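You operate a simulated robot arm through the tools that you are given. There is no shell and no other tool. Be economical: measure what you need, move in short steps, check, and stop when the job is done.

The job below is to be done with a simulated two-armed robot. You get a single attempt, and the scene is never put back.

Task
Wipe the syrup off the tonic keg, then load it into the filler.
Fine: green cloth back; carry by both handles to the filler deck; arm in before the orange knob goes down. What is to be rubbed or washed off counts as gone when no trace of it is left.

Only the result counts: the job must be done as asked and must still hold three seconds after the hand-in. Knocking over, shifting, dropping, spilling or breaking anything else fails it. Flat cloth is picked up by pressing the open fingertips on it (5 to 10 N) and closing them slowly along it; thin cloth reads only 2 to 8 mm in the jaws.

Robot
Two 7-joint arms with two-finger parallel grippers on one trunk, on a base that drives. Base frame: it is fixed to the floor where the robot stands at the start and does not move with it; the origin is under the middle of the robot, x ahead of it, y to its left, z up; the surface under the hand at the start is at about z = 0.75. Units: m, rad, N and s.
The left shoulder is at the start at [0.07, 0.13, 1.237], the right one opposite. With the tool pointing down near the work surface each hand reaches from about 0.1 to 0.46 m from the robot's upright axis, wherever it stands, measured 20 degrees to its own side. Places, roughly: black pad [0.75, -1.5, 0.75]; cradle keg [0.5, 1.8, 0.6]; drink valve [0.2, -0.9, 0.6]; feed valve [0.2, -1.8, 0.6]; filler arm [0.4, -1.3, 1.1]; filler deck [0.5, -1, 0.7]; gas valve [0.2, -0.7, 0.6]; green cloth (9x5x3 cm) [0.5, -0.1, 0.8]; orange block [0.4, 0.7, 0.8]; orange knob [0.4, -1.3, 1.1]; purple block [0.4, 1.4, 0.8]; red catch [0.5, 2, 0.6]; rinse button [0.2, -1.6, 0.6]; sump valve [0.2, -2, 0.6]; vent valve [0.2, -1.2, 0.6]; wash button [0.2, -1.5, 0.6]. Payload 1.57 kg a hand.
Tool frame (each hand has its own): the origin (TCP) lies between the finger pads and is the grasp point; the fingertips stand 0.03 m ahead of it; z points along the fingers, y is the line along which they close. The gripper opens to 0.08 m. The fingers are 0.017 m wide and 0.012 m thick; the gripper's body (0.04 by 0.082 m) begins 0.08 m behind the TCP.
Orientation is that of the tool frame in the base frame, as a unit quaternion [x, y, z, w]. With the fingers straight down and closing along the base's y, the tool's x points along the base's -x, its y along +y and its z along -z.

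Tools
- The arms move only by the tool drive_tool. It takes "left_targets", "right_targets" or both (then of equal length, played together; a hand with none holds still); each is a list of rows, each a list of 3 entries, a list of its own where there are three numbers: the shift along the tool's x, y, z in units of 30 mm (1.0 is 30 mm), then the turn, a rotation vector about the tool's x, y, z in units of 6 degrees (1.0 is 6 degrees), then the gripper command, from -1 (fully open) to 1 (shut), values between in proportion. In form: [[[tx, ty, tz], [ax, ay, az], hand], ...]. A call has 1 to 12 rows; each row shifts and turns the commanded pose from where the row before left it, along the tool's axes as they then stand. A call with a number of a shift or a turn outside -1 to 1 is refused whole. Rows are played at 5 a second. More than 0.05 m and 0.15 rad between two rows, or a gripper value outside its range, and nothing of the call is played. A pose out of reach is approached as far as the arm can. The call stops where the force on the tool passes 50 N (or 10 N more than at its start, if that is more) or the arm is blocked; 0.2 s more then pass. The fingers move at their own pace (about 0.108 m/s each) and stop on an object; they squeeze with about 31 N. The grip force told is the motor's: it shows also when the fingers shut on nothing. Time passes only in rows, and 0.2 s behind the last, so rows that do not move let the fingers close. The reply holds the time, the measured pose of the TCP, the force on the tool along the base axes, the opening and the grip force, in the units named above and with some noise, with the torque about the TCP (base axes, N m) and any sound that the robot's microphone picked up.
- Cameras (640 x 400 px; columns grow to the right, rows downward): "scene" is now at [0.1258, -0.0408, 1.4599]; the picture's right is [-0.48, -0.88, 0.00], its down [-0.55, 0.30, -0.78] and it looks along [0.68, -0.37, -0.63] (base axes); focal length 253 px, centre (320, 200). "left" rides on the left gripper at [0.072, 0.007, -0.122] in its tool frame; the picture's right is [-0.09, 1.00, 0.00], its down [-0.84, -0.08, -0.54] and it looks along [-0.54, -0.05, 0.84] (tool axes); focal length 238 px, centre (320, 200). "right" rides on the right gripper at [0.072, -0.007, -0.122] in its tool frame; the picture's right is [0.09, 1.00, 0.00], its down [-0.84, 0.08, -0.54] and it looks along [-0.54, 0.05, 0.84] (tool axes); focal length 238 px, centre (320, 200). There is no depth. A picture from a camera that has moved, and an enlarged one, comes with that camera's place and axes in the base frame and with its lens.
- capture(camera): a new picture of that camera. It takes no simulated time.
- lift_body(by): slides the trunk up (or, below 0, down) by that many m; the arms and the scene camera ride with it, the base frame stays. It gives what a move gives, with no picture.
- roll_base(legs): drives the robot by 1 to 6 legs, each [ahead, left, turn to the left] in m, m and rad, along the robot's own axes; the way and the turn of a leg run together, so that a leg with both is an arc; at most 1.5 m and 3.142 rad a leg. The arms and the cameras ride along, it lands a little off, and it stops where it bumps. It gives what a move gives.
- aim_head(pan, tilt): turns the head with the scene camera to pan (to the left, within 1.501 rad either way) and tilt (down, from -0.506 to 1.204), counted from straight ahead of the robot. It gives what a move gives.
- close_up(camera, box): a new picture of the part [left, top, right, bottom] of that camera's present view, enlarged. It takes no simulated time.
- hand_in(): hands the job in; it is judged then, once.

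Go step by step. Nothing tells you exact positions but the pictures and the camera data: compare them with the known pose of the tool, close in by small moves and look again before you grip or let go. The budget is 120 turns and 88 pictures, counting those below and the enlarged ones. Unless the task says otherwise, let go and move clear before handing in, and close with one line.

The tools are called after "Request:" as name(argument=value, ...) on one line, values as JSON. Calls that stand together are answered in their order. drive_tool: Moves the arms, as the interface text tells. Its arguments: {"type":"object","properties":{"left_targets":{"type":"array","items":{"type":"array"}},"right_targets":{"type":"array","items":{"type":"array"}}},"required":[]} The other tools are called the same way: lift_body (by) slides the trunk up or down; roll_base (legs) drives the base; aim_head (pan, tilt) turns the head that bears the scene camera; capture (camera) takes a picture; close_up (camera, box) takes an enlarged picture of a part of a camera's view; hand_in () hands the job in.

At the start:

```text
time: 0.0
left_tool_pos: [0.277, -0.0187, 1.2529]
left_orientation: [-0.001, 1.0, 0.0, 0.0]
left_contact_force: [-0.3, -0.4, -0.7]
left_wrist_torque: [0.03, -0.01, 0.02]
left_grip_width: 0.0799
left_finger_force: 0.0
right_tool_pos: [0.2701, -0.3877, 1.2664]
right_orientation: [0.0, 1.0, -0.001, 0.001]
right_contact_force: [0.0, -0.4, -1.1]
right_wrist_torque: [0.02, 0.0, -0.03]
right_grip_width: 0.08
right_finger_force: 0.0
trunk travel left (down, up): [-0.875, 0.065]
robot x, y, heading: [0.0007, 0.0025, -0.003]
head pan, tilt: [-0.501, 0.675]
```

scene: 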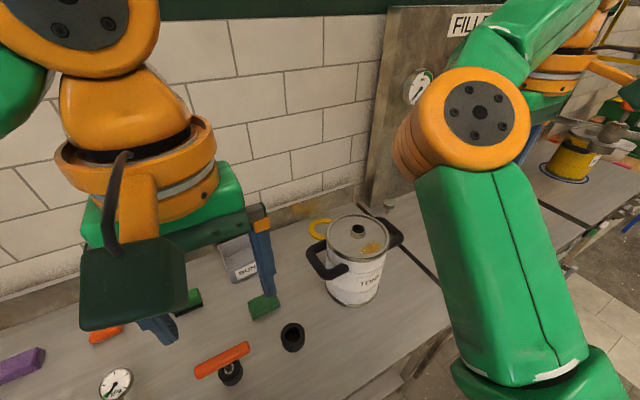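
right: 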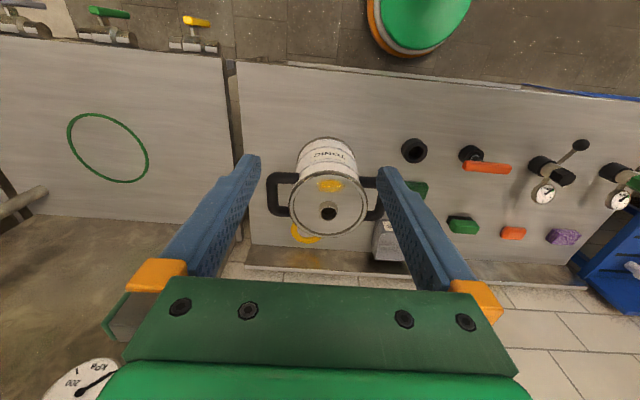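
left: 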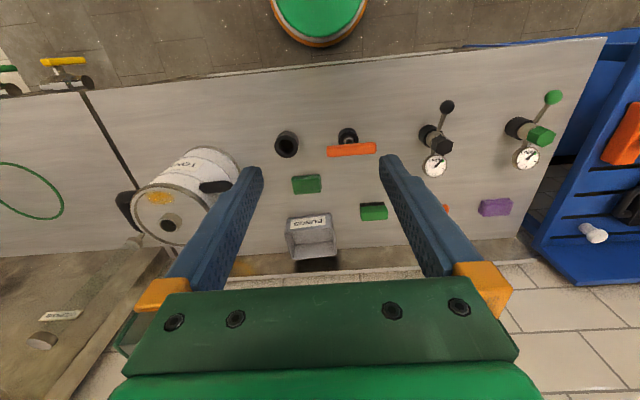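

I see the tonic keg ahead to the right with yellow syrup on its lid, and a green cloth near [0.53, -0.08]. First I'll look at them closer and then at the filler.

Request:
close_up(camera="right", box=[230, 110, 470, 260])

Request:
close_up(camera="left", box=[250, 110, 550, 280])

Request:
aim_head(pan=-1.2, tilt=0.4)

```text
2.67 times, centred on (350, 185) of right
camera zoom: at [0.1993, -0.3943, 1.3881], right [-0.09, 1.0, 0.0], down [0.84, 0.08, 0.54], along [0.54, 0.05, -0.84], focal length 636 px, centre (240, 240)
```

zoom: 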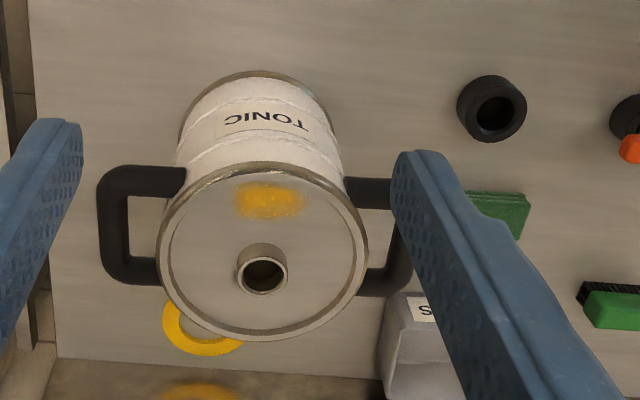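

```text
2.13 times, centred on (400, 195) of left
camera zoom: at [0.2066, -0.0131, 1.3721], right [0.09, 1.0, 0.0], down [0.84, -0.08, 0.54], along [0.54, -0.05, -0.84], focal length 508 px, centre (149, 211)
```

zoom: 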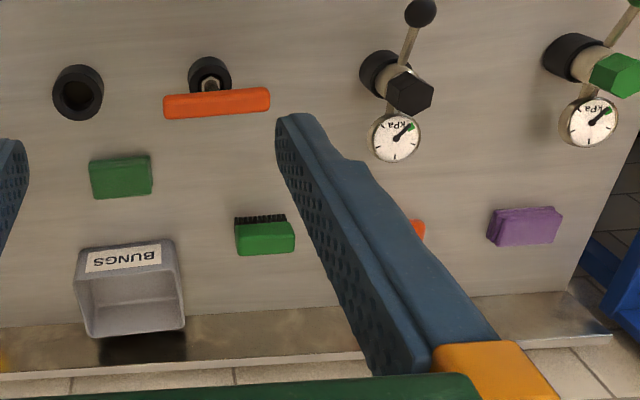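

```text
time: 1.1
left_tool_pos: [0.2775, -0.0196, 1.2526]
left_orientation: [0.0, 1.0, 0.001, 0.0]
left_contact_force: [-0.3, 0.5, -0.3]
left_wrist_torque: [0.0, 0.03, 0.02]
left_grip_width: 0.0802
left_finger_force: 0.1
right_tool_pos: [0.2691, -0.3865, 1.266]
right_orientation: [0.0, 1.0, -0.001, -0.001]
right_contact_force: [0.0, -0.1, 0.0]
right_wrist_torque: [-0.03, 0.0, 0.02]
right_grip_width: 0.0801
right_finger_force: 0.1
trunk travel left (down, up): [-0.875, 0.065]
robot x, y, heading: [-0.0015, 0.0014, 0.001]
head pan, tilt: [-1.201, 0.4]
```

The cloth is the folded green block; the other green one is a brush. Now a look at the filler.

Request:
capture(camera="scene")

```text
82 pictures are left
camera scene: at [0.0841, -0.0859, 1.4847], right [-0.93, -0.36, 0.0], down [-0.14, 0.36, -0.92], along [0.33, -0.86, -0.39], focal length 253 px, centre (320, 200)
```

scene: 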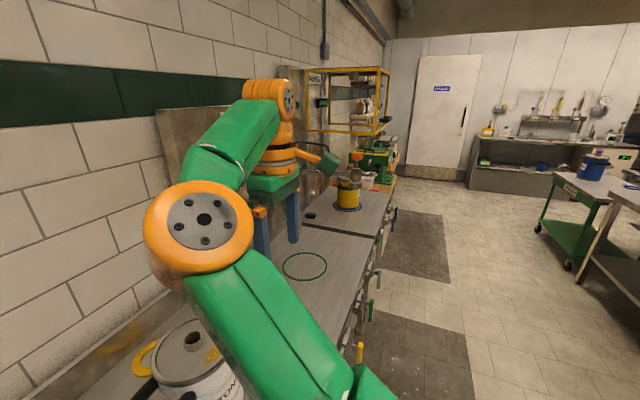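

The ring on the deck is at about [0.49, -0.97], the lid at about [0.48, -0.35, 0.965]. I must drive nearer, so I'll look at the floor in front of the base first.

Request:
aim_head(pan=-0.2, tilt=1.2)

Request:
capture(camera="scene")

```text
time: 2.3
left_tool_pos: [0.2783, -0.0191, 1.2527]
left_orientation: [-0.001, 1.0, 0.001, 0.0]
left_contact_force: [0.3, 0.6, 0.7]
left_wrist_torque: [0.01, 0.04, -0.02]
left_grip_width: 0.0802
left_finger_force: 0.1
right_tool_pos: [0.2709, -0.3881, 1.2657]
right_orientation: [0.001, 1.0, -0.001, 0.001]
right_contact_force: [0.5, -0.3, 0.3]
right_wrist_torque: [-0.02, -0.02, -0.01]
right_grip_width: 0.0801
right_finger_force: 0.1
trunk travel left (down, up): [-0.875, 0.065]
robot x, y, heading: [0.0024, -0.0028, -0.003]
head pan, tilt: [-0.201, 1.201]
```

```text
81 pictures are left
camera scene: at [0.1053, -0.0109, 1.422], right [-0.2, -0.98, 0.0], down [-0.91, 0.19, -0.36], along [0.36, -0.07, -0.93], focal length 253 px, centre (320, 200)
```

scene: 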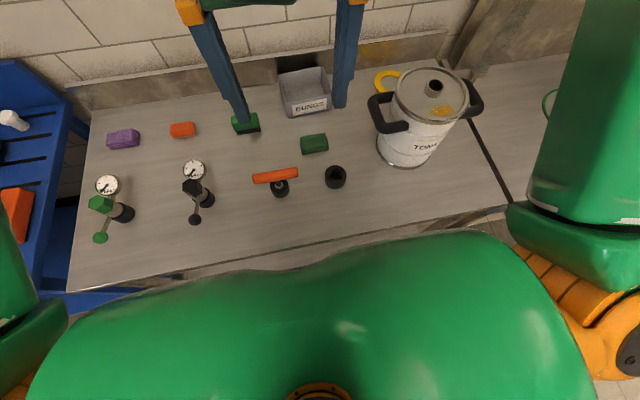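

The bench is clear in front. I'll drive right and ahead so that the left hand reaches both the cloth and the lid.

Request:
roll_base(legs=[[0, -0.22, 0], [0.08, 0, 0], [0.05, 0, 0]])

Request:
capture(camera="left")

```text
time: 4.7
left_tool_pos: [0.3293, -0.2366, 1.2518]
left_orientation: [0.0, 1.0, -0.001, 0.0]
left_contact_force: [0.1, -0.5, -0.1]
left_wrist_torque: [-0.02, 0.0, -0.01]
left_grip_width: 0.0803
left_finger_force: 0.0
right_tool_pos: [0.3209, -0.6061, 1.2659]
right_orientation: [0.001, 1.0, -0.003, 0.001]
right_contact_force: [0.7, 0.5, 0.2]
right_wrist_torque: [0.0, 0.03, -0.02]
right_grip_width: 0.08
right_finger_force: 0.0
trunk travel left (down, up): [-0.875, 0.065]
robot x, y, heading: [0.0498, -0.2188, 0.0]
head pan, tilt: [-0.201, 1.201]
stopped in leg 2: the robot was blocked; the commanded pose is now the measured one
```

```text
80 pictures are left
camera left: at [0.2584, -0.23, 1.3723], right [0.09, 1.0, 0.0], down [0.84, -0.08, 0.54], along [0.54, -0.05, -0.84], focal length 238 px, centre (320, 200)
```

left: 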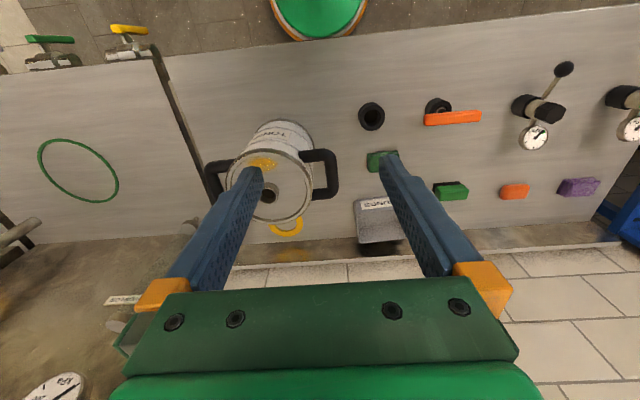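

The base is stopped by the bench at x = 0.05. I lower the trunk for more reach, then take the left hand above the cloth.

Request:
lift_body(by=-0.18)

Request:
drive_tool(left_targets=[[[0, 1, 0], [0, 0, 0], -1], [[0, 1, 0], [0, 0, 0], -1], [[-1, 1, 0], [0, 0, 0], -1], [[-1, 1, 0], [0, 0, 0], -1], [[-1, 1, 0], [0, 0, 0], -1], [[-1, 0.1, 0], [0, 0, 1], -1], [[0, 0, 0], [0, 0, 1], -1], [[0, 0, 0], [0, 0, 1], -1], [[0, 0, 0], [0, 0, 1], -1], [[0, 0, 0], [0, 0, 1], -1]])

```text
time: 6.7
left_tool_pos: [0.3294, -0.2376, 1.0726]
left_orientation: [0.0, 1.0, 0.0, 0.0]
left_contact_force: [0.9, -0.6, 0.7]
left_wrist_torque: [0.0, 0.0, -0.01]
left_grip_width: 0.08
left_finger_force: 0.1
right_tool_pos: [0.3231, -0.6063, 1.0868]
right_orientation: [0.001, 1.0, -0.001, 0.0]
right_contact_force: [-0.1, -0.8, 0.1]
right_wrist_torque: [0.01, -0.01, -0.03]
right_grip_width: 0.0799
right_finger_force: 0.0
trunk travel left (down, up): [-0.695, 0.245]
robot x, y, heading: [0.0505, -0.218, 0.002]
head pan, tilt: [-0.201, 1.201]
```

```text
time: 8.9
left_tool_pos: [0.4493, -0.0848, 1.0718]
left_orientation: [0.259, 0.966, -0.001, 0.001]
left_contact_force: [0.0, 0.2, 0.1]
left_wrist_torque: [0.0, -0.02, 0.0]
left_grip_width: 0.08
left_finger_force: 0.0
right_tool_pos: [0.3219, -0.6067, 1.0867]
right_orientation: [0.001, 1.0, -0.001, -0.001]
right_contact_force: [-0.7, -0.3, -0.7]
right_wrist_torque: [0.01, 0.0, -0.02]
right_grip_width: 0.0799
right_finger_force: 0.1
trunk travel left (down, up): [-0.695, 0.245]
robot x, y, heading: [0.051, -0.214, 0.001]
head pan, tilt: [-0.201, 1.201]
```

The hand is at 30 degrees of the 90 wanted. I'll finish the turn and go over the cloth.

Request:
drive_tool(left_targets=[[[0, 0, 0], [0, 0, 1], -1], [[0, 0, 0], [0, 0, 1], -1], [[0, 0, 0], [0, 0, 1], -1], [[0, 0, 0], [0, 0, 1], -1], [[0, 0, 0], [0, 0, 1], -1], [[0, 0, 0], [0, 0, 1], -1], [[0, 0, 0], [0, 0, 1], -1], [[0, 0, 0], [0, 0, 1], -1], [[0, 0, 0], [0, 0, 1], -1], [[0, 0, 0], [0, 0, 1], -1], [[0, 1, 0.8], [0, 0, 0], -1], [[0, 1, 0.8], [0, 0, 0], -1]])

Request:
capture(camera="left")

```text
time: 11.5
left_tool_pos: [0.3321, -0.1566, 0.9507]
left_orientation: [0.708, 0.707, 0.001, 0.0]
left_contact_force: [-0.2, 0.1, -0.7]
left_wrist_torque: [-0.03, 0.02, 0.02]
left_grip_width: 0.0798
left_finger_force: 0.1
left hand out of reach, approached as far as the arm can: row 1, 2, 3, 4, 5, 6, 7, 8, 9, 10, 11, 12
right_tool_pos: [0.3227, -0.6076, 1.0862]
right_orientation: [0.001, 1.0, -0.002, 0.0]
right_contact_force: [0.0, 0.1, 0.3]
right_wrist_torque: [0.01, -0.02, 0.02]
right_grip_width: 0.0798
right_finger_force: 0.0
trunk travel left (down, up): [-0.695, 0.245]
robot x, y, heading: [0.0535, -0.2136, -0.003]
head pan, tilt: [-0.201, 1.201]
```

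```text
79 pictures are left
camera left: at [0.3398, -0.085, 1.0713], right [1.0, -0.09, 0.0], down [-0.08, -0.84, 0.54], along [-0.05, -0.54, -0.84], focal length 238 px, centre (320, 200)
```

left: 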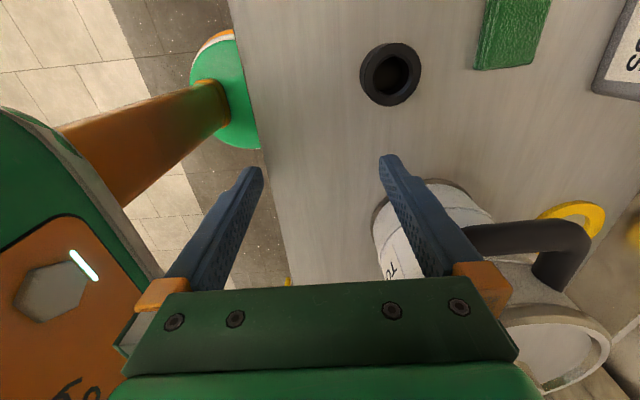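

The arm was pulled back while turning, so the commanded point was beyond reach there. I'll see how far it gets from here, moving away from the keg first.

Request:
drive_tool(left_targets=[[[1, 0, 0], [0, 0, 0], -1], [[1, 0, 0], [0, 0, 0], -1], [[0.5, 1, 0], [0, 0, 0], -1], [[0, 1, 0], [0, 0, 0], -1], [[0, 1, 0], [0, 0, 0], -1]])

```text
time: 12.7
left_tool_pos: [0.3229, -0.1328, 0.9467]
left_orientation: [0.707, 0.707, 0.0, 0.0]
left_contact_force: [1.1, -0.3, 0.2]
left_wrist_torque: [0.03, -0.03, 0.02]
left_grip_width: 0.0799
left_finger_force: 0.1
left hand out of reach, approached as far as the arm can: row 1, 2, 3, 4, 5
right_tool_pos: [0.3224, -0.6068, 1.0866]
right_orientation: [0.001, 1.0, -0.001, 0.0]
right_contact_force: [0.0, 0.4, 0.7]
right_wrist_torque: [-0.03, -0.02, 0.0]
right_grip_width: 0.08
right_finger_force: 0.2
trunk travel left (down, up): [-0.695, 0.245]
robot x, y, heading: [0.0527, -0.2166, -0.001]
head pan, tilt: [-0.201, 1.201]
```

Turning this way runs into the arm's limit. I'll turn back and try the other way.

Request:
drive_tool(left_targets=[[[0, 0, -1], [0, 0, -1], -1], [[0, 0, -1], [0, 0, -1], -1], [[0, 0, 0], [0, 0, -1], -1], [[0, 0, 0], [0, 0, -1], -1], [[0, 0, 0], [0, 0, -1], -1], [[0, 0, 0], [0, 0, -1], -1], [[0, 0, 0], [0, 0, -1], -1], [[0, 0, 0], [0, 0, -1], -1], [[0, 0, 0], [0, 0, -1], -1], [[0, 0, 0], [0, 0, -1], -1], [[0, 0, 0], [0, 0, -1], -1], [[0, 0, 0], [0, 0, -1], -1]])

Request:
drive_tool(left_targets=[[[0, 0, 0], [0, 0, -1], -1], [[0, 0, 0], [0, 0, -1], -1], [[0, 0, 0], [0, 0, -1], -1], [[0, 0, 0], [0, 0, -1], -1], [[0, 0, 0], [0, 0, -1], -1], [[0, 0, 0], [0, 0, -1], -1], [[0, 0, 0], [0, 0, -1], -1], [[0, 0, 0], [0, 0, -1], -1], [[0, 0, 0], [0, 0, -1], -1], [[0, 0, 0], [0, 0, -1], -1], [[0, 0, 0], [0, 0, -1], -1], [[0, 0, 0], [0, 0, -1], -1]])

```text
time: 15.3
left_tool_pos: [0.3221, -0.132, 1.0061]
left_orientation: [0.156, 0.988, 0.0, 0.0]
left_contact_force: [0.1, -1.2, 1.0]
left_wrist_torque: [0.0, -0.01, 0.02]
left_grip_width: 0.0803
left_finger_force: 0.2
right_tool_pos: [0.322, -0.6059, 1.0858]
right_orientation: [0.001, 1.0, -0.001, 0.0]
right_contact_force: [0.4, -0.5, 0.0]
right_wrist_torque: [0.01, 0.02, 0.0]
right_grip_width: 0.0799
right_finger_force: 0.1
trunk travel left (down, up): [-0.695, 0.245]
robot x, y, heading: [0.0531, -0.2195, -0.005]
head pan, tilt: [-0.201, 1.201]
```

```text
time: 17.9
left_tool_pos: [0.3233, -0.1327, 1.0069]
left_orientation: [-0.454, 0.891, -0.001, -0.001]
left_contact_force: [0.4, -0.2, -0.4]
left_wrist_torque: [-0.03, 0.03, -0.01]
left_grip_width: 0.08
left_finger_force: 0.0
right_tool_pos: [0.3221, -0.6065, 1.0871]
right_orientation: [0.001, 1.0, 0.0, 0.0]
right_contact_force: [-0.2, 0.0, 0.0]
right_wrist_torque: [0.0, 0.0, 0.0]
right_grip_width: 0.0801
right_finger_force: 0.2
trunk travel left (down, up): [-0.695, 0.245]
robot x, y, heading: [0.0531, -0.2175, 0.003]
head pan, tilt: [-0.201, 1.201]
```

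This way works. Finish the turn and go out toward the cloth.

Request:
drive_tool(left_targets=[[[0, 0, 0], [0, 0, -1], -1], [[0, 0, 0], [0, 0, -1], -1], [[0, 0, 0], [0, 0, -1], -1], [[0, 0, 0], [0, 0, -1], -1], [[0, 0, 0], [0, 0, -1], -1], [[0, 0, 0], [0, 0, -1], -1], [[-1, -1, 0], [0, 0, 0], -1], [[-0.6, -1, 0], [0, 0, 0], -1], [[0, -1, 1], [0, 0, 0], -1], [[0, -1, 1], [0, 0, 0], -1], [[0, -1, 1], [0, 0, 0], -1], [[0, -1, 0], [0, 0, 0], -1]])

Request:
capture(camera="left")

```text
time: 20.5
left_tool_pos: [0.5038, -0.0832, 0.9159]
left_orientation: [-0.706, 0.708, 0.0, 0.0]
left_contact_force: [-0.4, -0.5, 0.8]
left_wrist_torque: [0.0, -0.02, 0.02]
left_grip_width: 0.0801
left_finger_force: 0.1
right_tool_pos: [0.3236, -0.6066, 1.0846]
right_orientation: [0.001, 1.0, -0.001, 0.001]
right_contact_force: [-0.3, -1.0, -0.1]
right_wrist_torque: [0.0, 0.02, -0.01]
right_grip_width: 0.0799
right_finger_force: 0.1
trunk travel left (down, up): [-0.695, 0.245]
robot x, y, heading: [0.0523, -0.2181, -0.002]
head pan, tilt: [-0.201, 1.201]
```

```text
78 pictures are left
camera left: at [0.4981, -0.1571, 1.0365], right [-1.0, 0.09, 0.0], down [0.08, 0.84, 0.54], along [0.05, 0.54, -0.84], focal length 238 px, centre (320, 200)
```

left: 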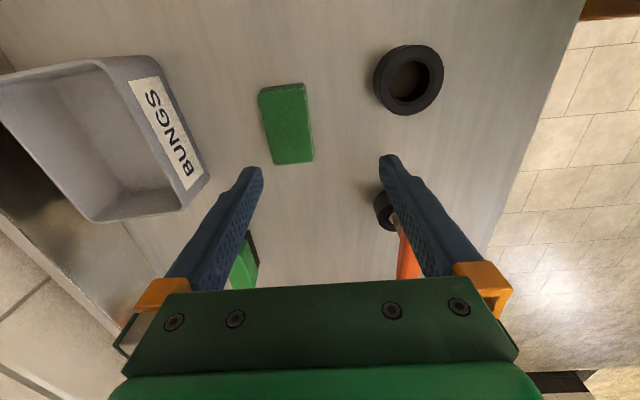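

The cloth centre works out at about [0.541, -0.086]. I centre over it, go part way down and look again.

Request:
drive_tool(left_targets=[[[0.1, -0.7, 0], [0, 0, 0], -1], [[0, -0.5, 0.8], [0, 0, 0], -1], [[0, 0, 0.9], [0, 0, 0], -1], [[0, 0, 0.7], [0, 0, 0], -1]])

Request:
capture(camera="left")

```text
time: 21.5
left_tool_pos: [0.5386, -0.0872, 0.8433]
left_orientation: [-0.706, 0.708, 0.0, 0.0]
left_contact_force: [0.3, 0.2, -0.2]
left_wrist_torque: [-0.01, 0.02, 0.0]
left_grip_width: 0.08
left_finger_force: 0.1
right_tool_pos: [0.3223, -0.6064, 1.0854]
right_orientation: [0.001, 1.0, -0.001, 0.0]
right_contact_force: [0.5, -0.4, -0.9]
right_wrist_torque: [0.02, 0.0, 0.03]
right_grip_width: 0.0799
right_finger_force: 0.1
trunk travel left (down, up): [-0.695, 0.245]
robot x, y, heading: [0.0535, -0.2193, -0.003]
head pan, tilt: [-0.201, 1.201]
```

```text
77 pictures are left
camera left: at [0.5332, -0.1602, 0.9642], right [-1.0, 0.09, 0.0], down [0.08, 0.84, 0.54], along [0.05, 0.54, -0.84], focal length 238 px, centre (320, 200)
```

left: 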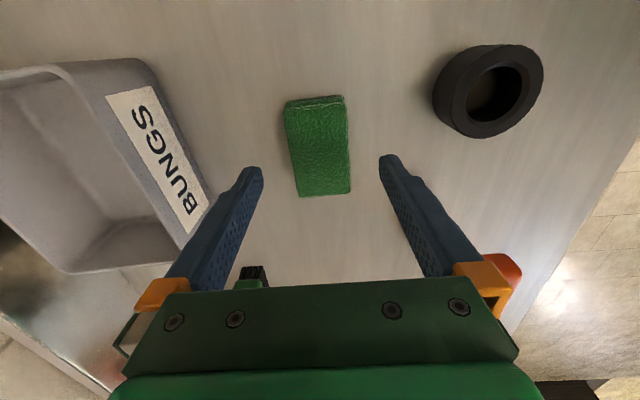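

Triangulated: cloth top is at z 0.78, centre [0.540, -0.092]. I descend to tips 1 cm above the bench and close.

Request:
drive_tool(left_targets=[[[0.15, 0, 0.9], [0, 0, 0], -1], [[0, 0, 0.88], [0, 0, 0], -1], [[0, 0, 0], [0, 0, 0], 0], [[0, 0, 0], [0, 0, 0], 0.6], [[0, 0, 0], [0, 0, 0], 1], [[0, 0, 0], [0, 0, 0], 1]])

Request:
capture(camera="left")

```text
time: 22.9
left_tool_pos: [0.5379, -0.0914, 0.7907]
left_orientation: [0.707, -0.707, -0.001, 0.0]
left_contact_force: [0.3, -0.2, -0.8]
left_wrist_torque: [0.05, 0.0, 0.0]
left_grip_width: 0.0489
left_finger_force: 30.9
right_tool_pos: [0.323, -0.6077, 1.0865]
right_orientation: [0.001, 1.0, 0.0, 0.0]
right_contact_force: [0.3, 0.0, 0.3]
right_wrist_torque: [0.01, -0.01, -0.01]
right_grip_width: 0.08
right_finger_force: 0.0
trunk travel left (down, up): [-0.695, 0.245]
robot x, y, heading: [0.053, -0.2198, 0.001]
head pan, tilt: [-0.201, 1.201]
```

```text
76 pictures are left
camera left: at [0.5329, -0.1642, 0.9111], right [-1.0, 0.09, 0.0], down [0.08, 0.84, 0.54], along [0.05, 0.54, -0.84], focal length 238 px, centre (320, 200)
```

left: 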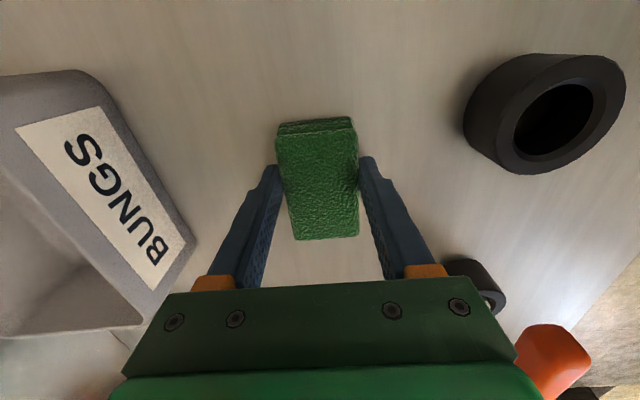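

The cloth is gripped (49 mm). I lift it and look at the lid with the right hand's camera.

Request:
drive_tool(left_targets=[[[0, 0, -1], [0, 0, 0], 1], [[0, 0, -1], [0, 0, 0], 1], [[0, 0, -1], [0, 0, 0], 1], [[0, 0, -1], [0, 0, 0], 1], [[0, 0, -1], [0, 0, 0], 1], [[0, 0, -1], [0, 0, 0], 1], [[0, 0, -1], [0, 0, 0], 1], [[0, 0.6, -1], [0, 0, 0], 1], [[0, 1, -0.5], [0, 0, 0], 1], [[0, 1, 0], [0, 0, 0], 1]])

Request:
aim_head(pan=-0.4, tilt=0.8)

Request:
capture(camera="scene")

Request:
capture(camera="right")

```text
time: 25.1
left_tool_pos: [0.4871, -0.0925, 1.0412]
left_orientation: [0.714, -0.7, -0.012, 0.007]
left_contact_force: [-0.4, -0.8, -0.6]
left_wrist_torque: [-0.03, 0.01, -0.01]
left_grip_width: 0.0488
left_finger_force: 31.2
left hand out of reach, approached as far as the arm can: row 5, 6, 7, 8, 9, 10
right_tool_pos: [0.3233, -0.6064, 1.0872]
right_orientation: [0.0, 1.0, 0.0, 0.0]
right_contact_force: [-0.1, 0.4, -0.9]
right_wrist_torque: [-0.01, 0.01, 0.0]
right_grip_width: 0.08
right_finger_force: 0.1
trunk travel left (down, up): [-0.695, 0.245]
robot x, y, heading: [0.0549, -0.2189, 0.003]
head pan, tilt: [-0.201, 1.201]
```

```text
time: 25.9
left_tool_pos: [0.4883, -0.0924, 1.0395]
left_orientation: [0.713, -0.701, -0.01, 0.007]
left_contact_force: [0.7, 0.3, 0.0]
left_wrist_torque: [-0.02, 0.0, 0.02]
left_grip_width: 0.0491
left_finger_force: 31.5
right_tool_pos: [0.3223, -0.6072, 1.0869]
right_orientation: [0.002, 1.0, -0.001, 0.0]
right_contact_force: [-0.9, -0.2, 0.3]
right_wrist_torque: [0.0, 0.01, 0.01]
right_grip_width: 0.0802
right_finger_force: 0.1
trunk travel left (down, up): [-0.695, 0.245]
robot x, y, heading: [0.0547, -0.2159, -0.002]
head pan, tilt: [-0.4, 0.799]
```

```text
75 pictures are left
camera scene: at [0.1778, -0.2495, 1.2696], right [-0.39, -0.92, 0.0], down [-0.66, 0.28, -0.7], along [0.64, -0.27, -0.72], focal length 253 px, centre (320, 200)
```

scene: 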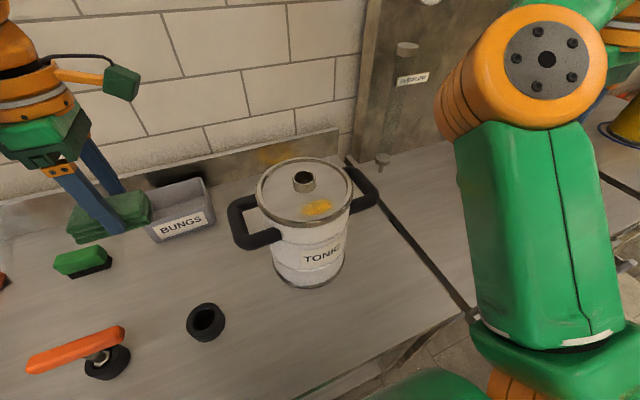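

```text
74 pictures are left
camera right: at [0.2518, -0.6129, 1.2081], right [-0.09, 1.0, 0.0], down [0.84, 0.08, 0.54], along [0.54, 0.05, -0.84], focal length 238 px, centre (320, 200)
```

right: 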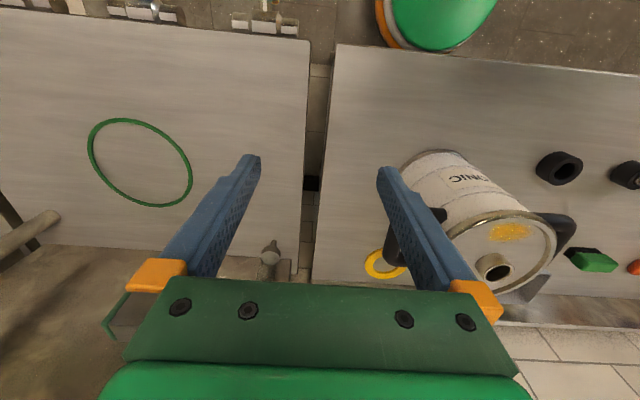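

Three views agree: the syrup is centred at about [0.433, -0.349] on a lid at z ≈ 0.968, about 5 cm by 3.6 cm, beside the neck. I raise the trunk and shift the base right so the left hand is in good reach of the lid.

Request:
lift_body(by=0.2)

Request:
roll_base(legs=[[0, -0.17, 0]])

Request:
drive_tool(left_targets=[[[0, 0.5, 0], [0, 0, 0], 1], [[0, 0.5, 0], [0, 0, 0], 1]])

Request:
capture(camera="right")

```text
time: 28.1
left_tool_pos: [0.4872, -0.0912, 1.2403]
left_orientation: [0.713, -0.701, -0.01, 0.007]
left_contact_force: [-0.2, 0.1, -0.7]
left_wrist_torque: [0.01, 0.04, 0.0]
left_grip_width: 0.0491
left_finger_force: 30.7
right_tool_pos: [0.3233, -0.6072, 1.2865]
right_orientation: [0.0, 1.0, -0.001, 0.0]
right_contact_force: [-0.7, 0.2, 0.2]
right_wrist_torque: [-0.01, -0.01, -0.01]
right_grip_width: 0.0799
right_finger_force: 0.0
trunk travel left (down, up): [-0.895, 0.045]
robot x, y, heading: [0.0483, -0.2195, -0.001]
head pan, tilt: [-0.4, 0.799]
```

```text
time: 29.6
left_tool_pos: [0.4868, -0.2573, 1.2391]
left_orientation: [0.713, -0.701, -0.01, 0.009]
left_contact_force: [0.3, 0.0, -1.0]
left_wrist_torque: [-0.03, 0.01, 0.02]
left_grip_width: 0.0491
left_finger_force: 31.3
right_tool_pos: [0.3235, -0.7718, 1.2886]
right_orientation: [0.0, 1.0, -0.002, 0.0]
right_contact_force: [-0.4, -0.1, 0.5]
right_wrist_torque: [-0.04, 0.02, 0.0]
right_grip_width: 0.0802
right_finger_force: 0.0
trunk travel left (down, up): [-0.895, 0.045]
robot x, y, heading: [0.0529, -0.389, -0.005]
head pan, tilt: [-0.4, 0.799]
```

```text
time: 30.2
left_tool_pos: [0.4559, -0.2598, 1.2411]
left_orientation: [0.714, -0.7, -0.009, 0.008]
left_contact_force: [0.0, 0.7, -1.1]
left_wrist_torque: [-0.04, -0.02, -0.03]
left_grip_width: 0.049
left_finger_force: 31.4
right_tool_pos: [0.3214, -0.7747, 1.2874]
right_orientation: [0.001, 1.0, -0.002, 0.001]
right_contact_force: [0.5, -0.2, 0.1]
right_wrist_torque: [-0.04, -0.03, 0.02]
right_grip_width: 0.0797
right_finger_force: 0.0
trunk travel left (down, up): [-0.895, 0.045]
robot x, y, heading: [0.0523, -0.3888, -0.004]
head pan, tilt: [-0.4, 0.799]
```

```text
73 pictures are left
camera right: at [0.2505, -0.7799, 1.4091], right [-0.09, 1.0, 0.0], down [0.84, 0.08, 0.54], along [0.54, 0.05, -0.84], focal length 238 px, centre (320, 200)
```

right: 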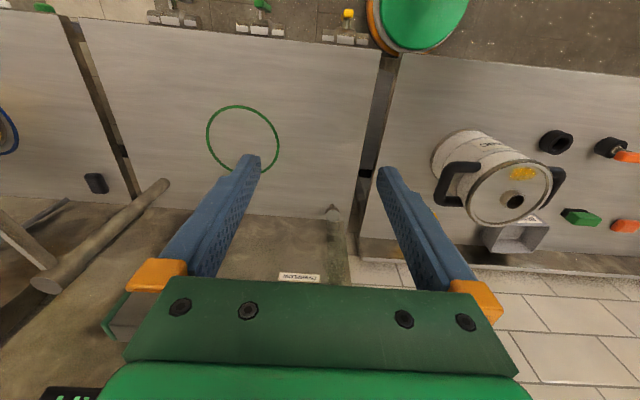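

I square up the hand and bring the cloth to just above the near side of the lid, short of the neck.

Request:
drive_tool(left_targets=[[[0.8, 0.6, 0], [0.237, 0.02, 0.176], 1], [[0.8, 0.65, 0], [0, 0, 0], 1], [[0, 0, 1], [0, 0, 0], 1], [[0, 0, 1], [0, 0, 0], 1], [[0, 0, 1], [0, 0, 0], 1], [[0, 0, 1], [0, 0, 0], 1], [[0, 0, 1], [0, 0, 0], 1], [[0, 0, 0.9], [0, 0, 0], 1]])

Request:
capture(camera="left")

Request:
close_up(camera="right", box=[400, 100, 600, 240])

```text
time: 32.0
left_tool_pos: [0.4199, -0.3086, 1.0635]
left_orientation: [-0.706, 0.708, 0.001, 0.002]
left_contact_force: [0.5, -0.2, -0.7]
left_wrist_torque: [0.02, 0.0, -0.01]
left_grip_width: 0.049
left_finger_force: 31.1
right_tool_pos: [0.3229, -0.7764, 1.2853]
right_orientation: [0.001, 1.0, -0.001, 0.0]
right_contact_force: [-0.7, 0.4, -0.9]
right_wrist_torque: [0.03, -0.01, -0.03]
right_grip_width: 0.0801
right_finger_force: 0.1
trunk travel left (down, up): [-0.895, 0.045]
robot x, y, heading: [0.0553, -0.3874, -0.003]
head pan, tilt: [-0.4, 0.799]
```

```text
72 pictures are left
camera left: at [0.4147, -0.382, 1.1836], right [-1.0, 0.09, 0.0], down [0.08, 0.84, 0.54], along [0.05, 0.54, -0.84], focal length 238 px, centre (320, 200)
```

left: 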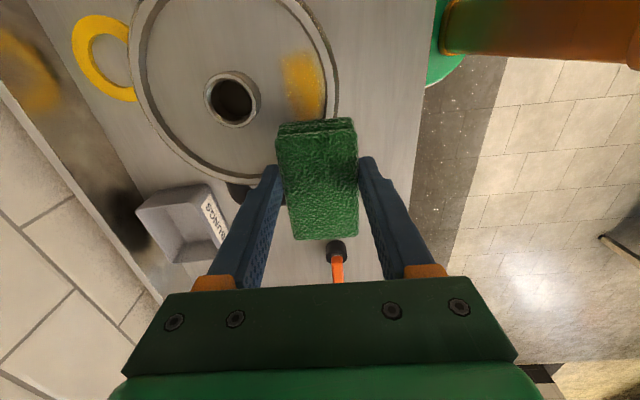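

```text
2.86 times, centred on (500, 170) of right
camera zoom: at [0.2521, -0.7824, 1.4081], right [-0.09, 1.0, 0.0], down [0.84, 0.08, 0.54], along [0.54, 0.05, -0.84], focal length 681 px, centre (-194, 286)
```

zoom: 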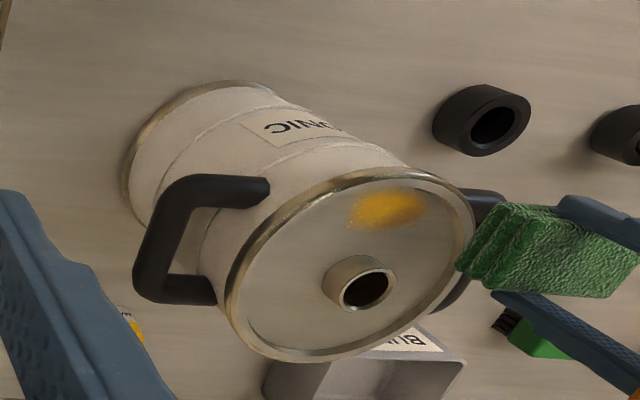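

Refined: patch spans x 0.413–0.449, y −0.381 to −0.331; neck centre [0.487, −0.354]. I lower the cloth onto it gently.

Request:
drive_tool(left_targets=[[[0.4, -0.2, 0], [0, 0, 0], 1], [[0.6, 0, 0.8], [0, 0, 0], 1], [[0, 0, 0.6], [0, 0, 0], 1], [[0, 0, 0.15], [0, 0, 0], 1], [[0, 0, 0.1], [0, 0, 0], 1]])

```text
time: 33.2
left_tool_pos: [0.4256, -0.3412, 1.0142]
left_orientation: [0.707, -0.707, -0.002, -0.001]
left_contact_force: [-0.1, 0.4, -0.2]
left_wrist_torque: [-0.02, 0.02, 0.0]
left_grip_width: 0.0488
left_finger_force: 31.0
right_tool_pos: [0.3225, -0.7769, 1.2853]
right_orientation: [0.001, 1.0, -0.001, 0.0]
right_contact_force: [0.2, 0.4, 0.6]
right_wrist_torque: [-0.01, 0.02, -0.05]
right_grip_width: 0.0801
right_finger_force: 0.0
trunk travel left (down, up): [-0.895, 0.045]
robot x, y, heading: [0.0527, -0.3884, -0.003]
head pan, tilt: [-0.4, 0.799]
```

Request:
drive_tool(left_targets=[[[0, 0, 0.1], [0, 0, 0], 1], [[0, 0, 0.08], [0, 0, 0], 1]])

Request:
close_up(camera="right", box=[400, 100, 600, 240])

```text
time: 33.8
left_tool_pos: [0.4218, -0.3387, 1.0135]
left_orientation: [-0.707, 0.707, -0.003, 0.005]
left_contact_force: [6.3, 1.6, 42.5]
left_wrist_torque: [-0.03, -0.36, 0.03]
left_grip_width: 0.0492
left_finger_force: 31.1
right_tool_pos: [0.315, -0.7768, 1.2875]
right_orientation: [0.0, 1.0, -0.001, 0.002]
right_contact_force: [-0.6, 0.6, 0.3]
right_wrist_torque: [0.0, -0.02, 0.01]
right_grip_width: 0.0801
right_finger_force: 0.0
trunk travel left (down, up): [-0.895, 0.045]
robot x, y, heading: [0.0488, -0.3845, -0.002]
head pan, tilt: [-0.4, 0.799]
```

```text
2.86 times, centred on (500, 170) of right
camera zoom: at [0.2442, -0.7824, 1.4101], right [-0.09, 1.0, 0.0], down [0.83, 0.08, 0.55], along [0.54, 0.05, -0.84], focal length 681 px, centre (-194, 286)
```

zoom: 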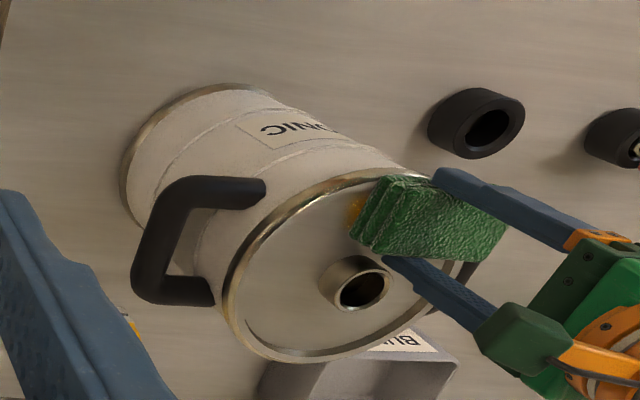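

Contact is at about z 1.013, pressing a bit hard. I ease off to about 12 N and stroke along y.

Request:
drive_tool(left_targets=[[[0, 0, -0.1], [0, 0, 0], 1], [[0.4, 0, 0], [0, 0, 0], 1], [[0.4, 0, 0], [0, 0, 0], 1], [[0.4, 0, 0], [0, 0, 0], 1], [[0.4, 0, 0], [0, 0, 0], 1]])

Request:
close_up(camera="right", box=[400, 100, 600, 240])

```text
time: 35.0
left_tool_pos: [0.4227, -0.3833, 1.0142]
left_orientation: [0.707, -0.707, 0.001, -0.001]
left_contact_force: [-0.9, 8.6, 20.5]
left_wrist_torque: [0.18, -0.21, 0.18]
left_grip_width: 0.0493
left_finger_force: 31.0
right_tool_pos: [0.3182, -0.7716, 1.2891]
right_orientation: [0.001, 1.0, -0.004, 0.002]
right_contact_force: [0.2, 0.1, 0.8]
right_wrist_torque: [0.01, -0.02, -0.01]
right_grip_width: 0.0803
right_finger_force: 0.0
trunk travel left (down, up): [-0.895, 0.045]
robot x, y, heading: [0.0531, -0.3895, 0.0]
head pan, tilt: [-0.4, 0.799]
```

```text
2.86 times, centred on (500, 170) of right
camera zoom: at [0.2461, -0.7773, 1.4105], right [-0.09, 1.0, -0.01], down [0.83, 0.08, 0.55], along [0.54, 0.04, -0.84], focal length 681 px, centre (-194, 286)
```

zoom: 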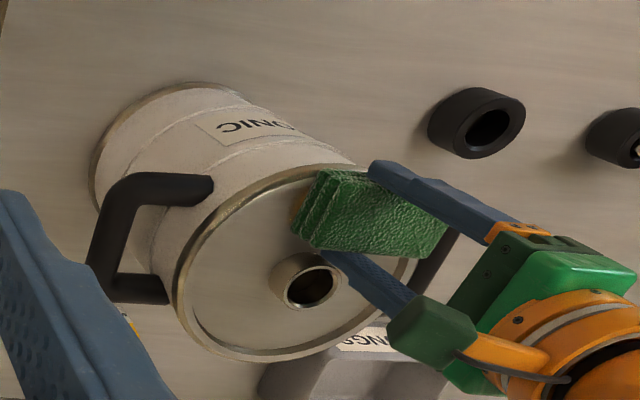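

The keg was dragged along: the torque says the far finger caught the neck. I lift off and measure again.

Request:
drive_tool(left_targets=[[[0, 0, -0.5], [0, 0, 0], 1], [[-0.5, 0.3, -0.5], [0, 0, 0], 1], [[-1, 0, 0], [0, 0, 0], 1], [[-1, 0, 0], [0, 0, 0], 1]])

Request:
capture(camera="left")

Request:
close_up(camera="right", box=[400, 100, 600, 240])

```text
time: 36.0
left_tool_pos: [0.417, -0.3117, 1.0424]
left_orientation: [0.707, -0.707, -0.002, -0.001]
left_contact_force: [0.7, 0.1, -1.1]
left_wrist_torque: [-0.02, 0.02, -0.04]
left_grip_width: 0.049
left_finger_force: 30.8
right_tool_pos: [0.3231, -0.7755, 1.2869]
right_orientation: [0.001, 1.0, -0.001, 0.0]
right_contact_force: [-0.5, -0.7, 0.0]
right_wrist_torque: [-0.03, -0.01, -0.03]
right_grip_width: 0.0801
right_finger_force: 0.1
trunk travel left (down, up): [-0.895, 0.045]
robot x, y, heading: [0.0562, -0.3885, 0.001]
head pan, tilt: [-0.4, 0.799]
```

```text
68 pictures are left
camera left: at [0.4117, -0.3848, 1.162], right [-1.0, 0.09, 0.0], down [0.08, 0.84, 0.54], along [0.05, 0.54, -0.84], focal length 238 px, centre (320, 200)
```

left: 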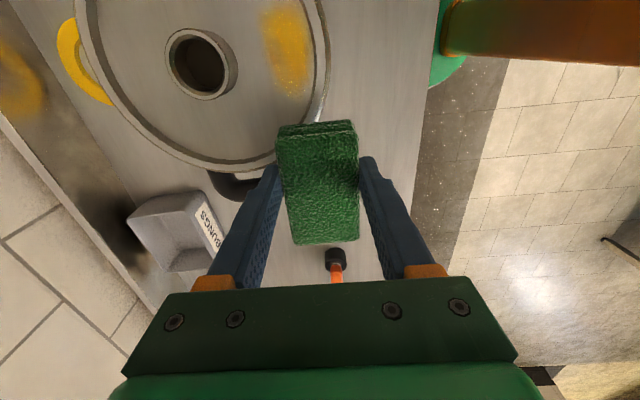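

```text
2.86 times, centred on (500, 170) of right
camera zoom: at [0.2527, -0.7815, 1.4083], right [-0.09, 1.0, 0.0], down [0.84, 0.08, 0.54], along [0.54, 0.05, -0.84], focal length 681 px, centre (-194, 286)
```

zoom: 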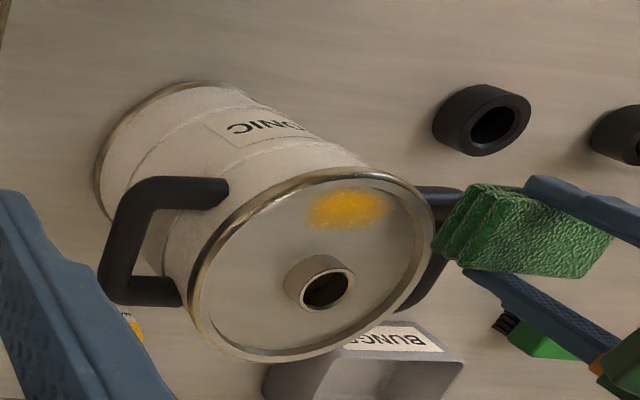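

The patch is still there untouched. I check whether the lid is recessed inside a raised rim.

Request:
close_up(camera="left", box=[60, 0, 360, 190])

Request:
capture(camera="scene")

```text
2.11 times, centred on (210, 95) of left
camera zoom: at [0.4117, -0.3848, 1.162], right [-1.0, 0.09, 0.0], down [0.08, 0.84, 0.54], along [0.05, 0.54, -0.84], focal length 502 px, centre (552, 421)
```

zoom: 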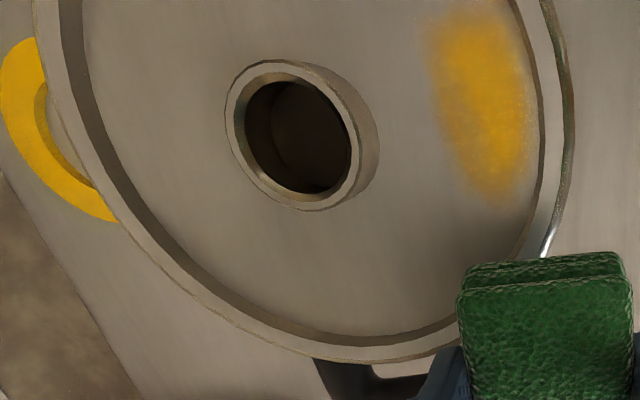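

```text
65 pictures are left
camera scene: at [0.1787, -0.4181, 1.4696], right [-0.39, -0.92, 0.0], down [-0.66, 0.28, -0.7], along [0.64, -0.27, -0.72], focal length 253 px, centre (320, 200)
```

scene: 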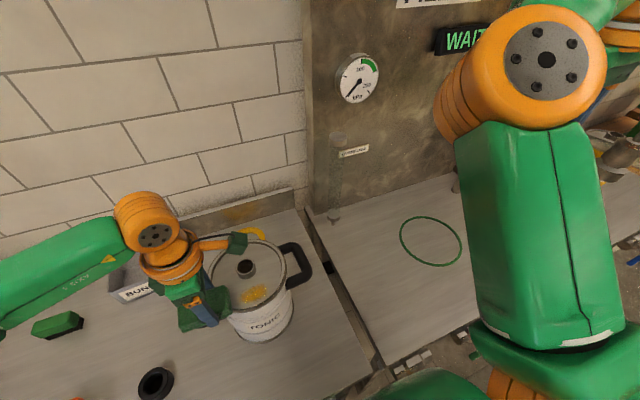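

The lid is recessed some 6 mm inside the rim, so the flat cloth cannot touch the syrup. I'll turn the hand back (cloth lengthwise fore-and-aft) and tilt it so the cloth's near end edge dips into the recess.

Request:
drive_tool(left_targets=[[[0, 0, -1], [0, 0, 1], 1], [[0, 0, -1], [0, 0, 1], 1], [[0, 0, -1], [0, 0, 1], 1], [[0, 0, 0], [0, 0, 1], 1], [[0, 0, 0], [0, 0, 1], 1], [[0, 0, 0], [0, 0, 1], 1], [[0, 0, 0], [0, 0, 1], 1], [[0, 0, 0], [0, 0, 1], 1], [[0, 0, 0], [0, 0, 1], 1], [[0, 0, 0], [0, 0, 1], 1], [[0, 0, 0], [0, 0, 1], 1], [[0, 0, 0], [0, 0, 1], 1]])

Request:
drive_tool(left_targets=[[[0, 0, 0], [0, 0, 1], 1], [[0, 0, 0], [0, 0, 1], 1], [[0, 0, 0], [0, 0, 1], 1], [[0, -0.9, 0], [0, -1, 0], 1], [[0, -0.9, 0], [0, -1, 0], 1], [[0, -0.6, 0], [0, -1, 0], 1], [[0, 0, 0], [0, -1, 0], 1], [[0, 0, 0], [0, -1, 0], 1], [[0, 0, 0], [0, -1, 0], 1], [[0, 0, 0], [0, -0.67, 0], 1]])

Request:
capture(camera="left")

```text
time: 38.6
left_tool_pos: [0.4171, -0.3128, 1.1327]
left_orientation: [-0.155, 0.988, 0.002, 0.0]
left_contact_force: [0.2, 0.3, -0.3]
left_wrist_torque: [-0.01, 0.05, -0.04]
left_grip_width: 0.049
left_finger_force: 30.5
right_tool_pos: [0.3226, -0.7763, 1.2858]
right_orientation: [0.002, 1.0, -0.002, 0.0]
right_contact_force: [-0.2, -1.2, 0.0]
right_wrist_torque: [0.0, 0.0, -0.01]
right_grip_width: 0.0802
right_finger_force: 0.2
trunk travel left (down, up): [-0.895, 0.045]
robot x, y, heading: [0.0521, -0.3853, -0.002]
head pan, tilt: [-0.4, 0.799]
```

```text
time: 40.8
left_tool_pos: [0.4168, -0.385, 1.1311]
left_orientation: [0.0, 0.939, 0.002, 0.343]
left_contact_force: [-0.2, 0.2, -1.2]
left_wrist_torque: [0.0, 0.0, -0.02]
left_grip_width: 0.0489
left_finger_force: 30.6
right_tool_pos: [0.3226, -0.7773, 1.286]
right_orientation: [0.001, 1.0, -0.001, 0.0]
right_contact_force: [0.4, 0.3, 0.2]
right_wrist_torque: [0.01, -0.04, -0.02]
right_grip_width: 0.0802
right_finger_force: 0.0
trunk travel left (down, up): [-0.895, 0.045]
robot x, y, heading: [0.0519, -0.3896, -0.003]
head pan, tilt: [-0.4, 0.799]
```

```text
64 pictures are left
camera left: at [0.2847, -0.379, 1.1773], right [0.07, 1.0, 0.06], down [0.29, -0.08, 0.95], along [0.95, -0.05, -0.3], focal length 238 px, centre (320, 200)
```

left: 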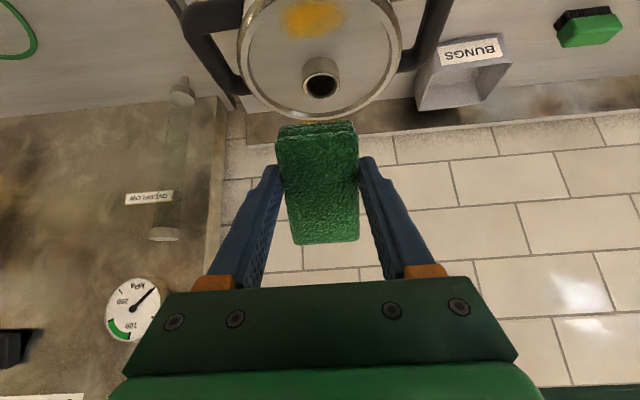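

The patch centre is [0.434, −0.382] and the cloth is lined up with it. I descend to 1 cm above.

Request:
drive_tool(left_targets=[[[0.333, 0, 0.755], [0, 0, 0], 1], [[0.333, 0, 0.755], [0, 0, 0], 1], [[0.333, 0, 0.755], [0, 0, 0], 1], [[0.333, 0, 0.755], [0, 0, 0], 1], [[0, 0, 0], [0, 0, 0], 1]])

Request:
close_up(camera="right", box=[400, 100, 600, 240])

Request:
capture(camera="left")

```text
time: 42.0
left_tool_pos: [0.4428, -0.3849, 1.0381]
left_orientation: [0.0, 0.939, 0.002, 0.343]
left_contact_force: [-0.1, 0.1, -0.5]
left_wrist_torque: [-0.02, -0.01, -0.02]
left_grip_width: 0.049
left_finger_force: 30.7
right_tool_pos: [0.3229, -0.7759, 1.2866]
right_orientation: [0.0, 1.0, -0.001, 0.0]
right_contact_force: [0.6, 0.7, -0.2]
right_wrist_torque: [0.01, 0.0, -0.02]
right_grip_width: 0.0801
right_finger_force: 0.1
trunk travel left (down, up): [-0.895, 0.045]
robot x, y, heading: [0.055, -0.3895, -0.004]
head pan, tilt: [-0.4, 0.799]
```

```text
2.86 times, centred on (500, 170) of right
camera zoom: at [0.2517, -0.7825, 1.4081], right [-0.09, 1.0, 0.0], down [0.84, 0.08, 0.54], along [0.54, 0.05, -0.84], focal length 681 px, centre (-194, 286)
```

zoom: 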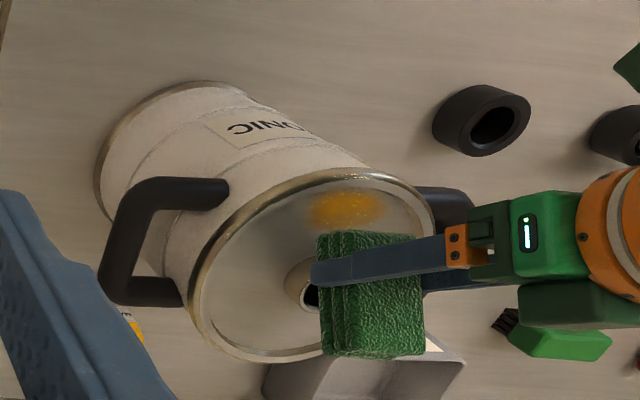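

```text
62 pictures are left
camera left: at [0.312, -0.3791, 1.0828], right [0.07, 1.0, 0.06], down [0.29, -0.08, 0.95], along [0.95, -0.05, -0.3], focal length 238 px, centre (320, 200)
```

left: 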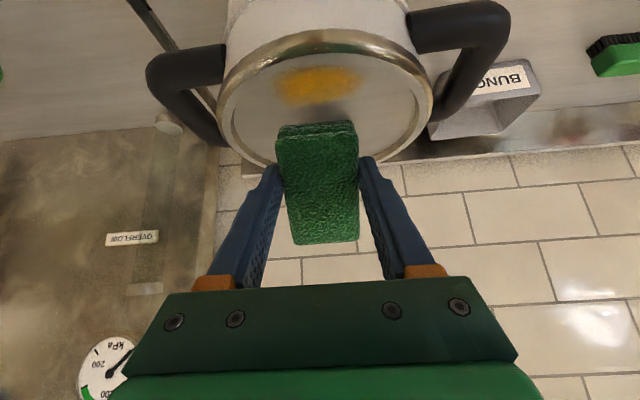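

The finger is not at the cloth's middle: its near end lies 3 cm, not 4.5 cm, from the TCP. I correct for that, then lower in small steps.

Request:
drive_tool(left_targets=[[[0.32, 0, 0.12], [0, 0, 0], 1], [[0.32, 0, 0.12], [0, 0, 0], 1], [[0, 0, 0], [0, 0, 0], 1]])

Request:
drive_tool(left_targets=[[[0.043, 0, 0.051], [0, 0, 0], 1], [[0, 0, 0], [0, 0, 0], 1]])

Request:
drive_tool(left_targets=[[[0.043, 0, 0.051], [0, 0, 0], 1], [[0, 0, 0], [0, 0, 0], 1]])

Request:
capture(camera="left")

```text
time: 42.8
left_tool_pos: [0.4338, -0.3852, 1.0224]
left_orientation: [0.001, 0.938, 0.001, 0.347]
left_contact_force: [7.3, 2.0, 32.9]
left_wrist_torque: [0.01, -0.44, 0.05]
left_grip_width: 0.0488
left_finger_force: 31.2
right_tool_pos: [0.3188, -0.7768, 1.288]
right_orientation: [0.001, 1.0, 0.0, 0.002]
right_contact_force: [-0.1, -0.4, 0.4]
right_wrist_torque: [0.0, -0.01, -0.03]
right_grip_width: 0.08
right_finger_force: 0.2
trunk travel left (down, up): [-0.895, 0.045]
robot x, y, heading: [0.0518, -0.3885, 0.003]
head pan, tilt: [-0.4, 0.799]
```

```text
time: 43.4
left_tool_pos: [0.4316, -0.3839, 1.0202]
left_orientation: [0.001, 0.938, 0.001, 0.346]
left_contact_force: [8.1, -0.9, 41.8]
left_wrist_torque: [-0.02, -0.48, 0.03]
left_grip_width: 0.0494
left_finger_force: 30.6
right_tool_pos: [0.3172, -0.7772, 1.288]
right_orientation: [0.0, 1.0, -0.001, 0.004]
right_contact_force: [0.9, 0.5, -0.4]
right_wrist_torque: [0.0, 0.01, -0.01]
right_grip_width: 0.08
right_finger_force: 0.0
trunk travel left (down, up): [-0.895, 0.045]
robot x, y, heading: [0.0561, -0.3893, -0.001]
head pan, tilt: [-0.4, 0.799]
```

```text
time: 44.0
left_tool_pos: [0.4316, -0.3853, 1.0185]
left_orientation: [0.001, 0.939, 0.001, 0.345]
left_contact_force: [7.9, 0.0, 42.5]
left_wrist_torque: [-0.08, -0.48, 0.02]
left_grip_width: 0.0489
left_finger_force: 30.5
right_tool_pos: [0.318, -0.7766, 1.2887]
right_orientation: [0.0, 1.0, 0.0, 0.003]
right_contact_force: [0.1, 0.5, -0.8]
right_wrist_torque: [-0.01, 0.01, 0.03]
right_grip_width: 0.08
right_finger_force: 0.1
trunk travel left (down, up): [-0.895, 0.045]
robot x, y, heading: [0.0513, -0.3898, 0.001]
head pan, tilt: [-0.4, 0.799]
```

```text
61 pictures are left
camera left: at [0.2983, -0.379, 1.0624], right [0.07, 1.0, 0.06], down [0.29, -0.08, 0.96], along [0.96, -0.05, -0.29], focal length 238 px, centre (320, 200)
```

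left: 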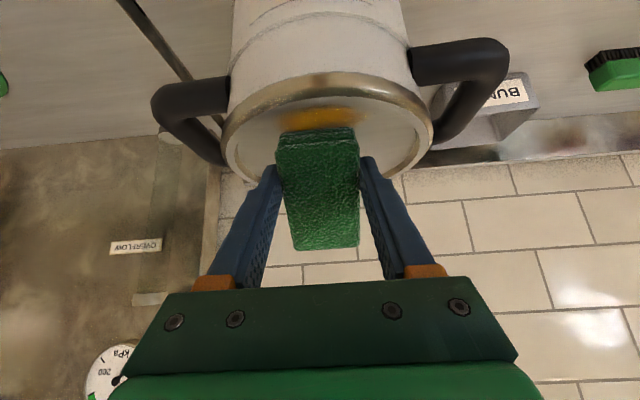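

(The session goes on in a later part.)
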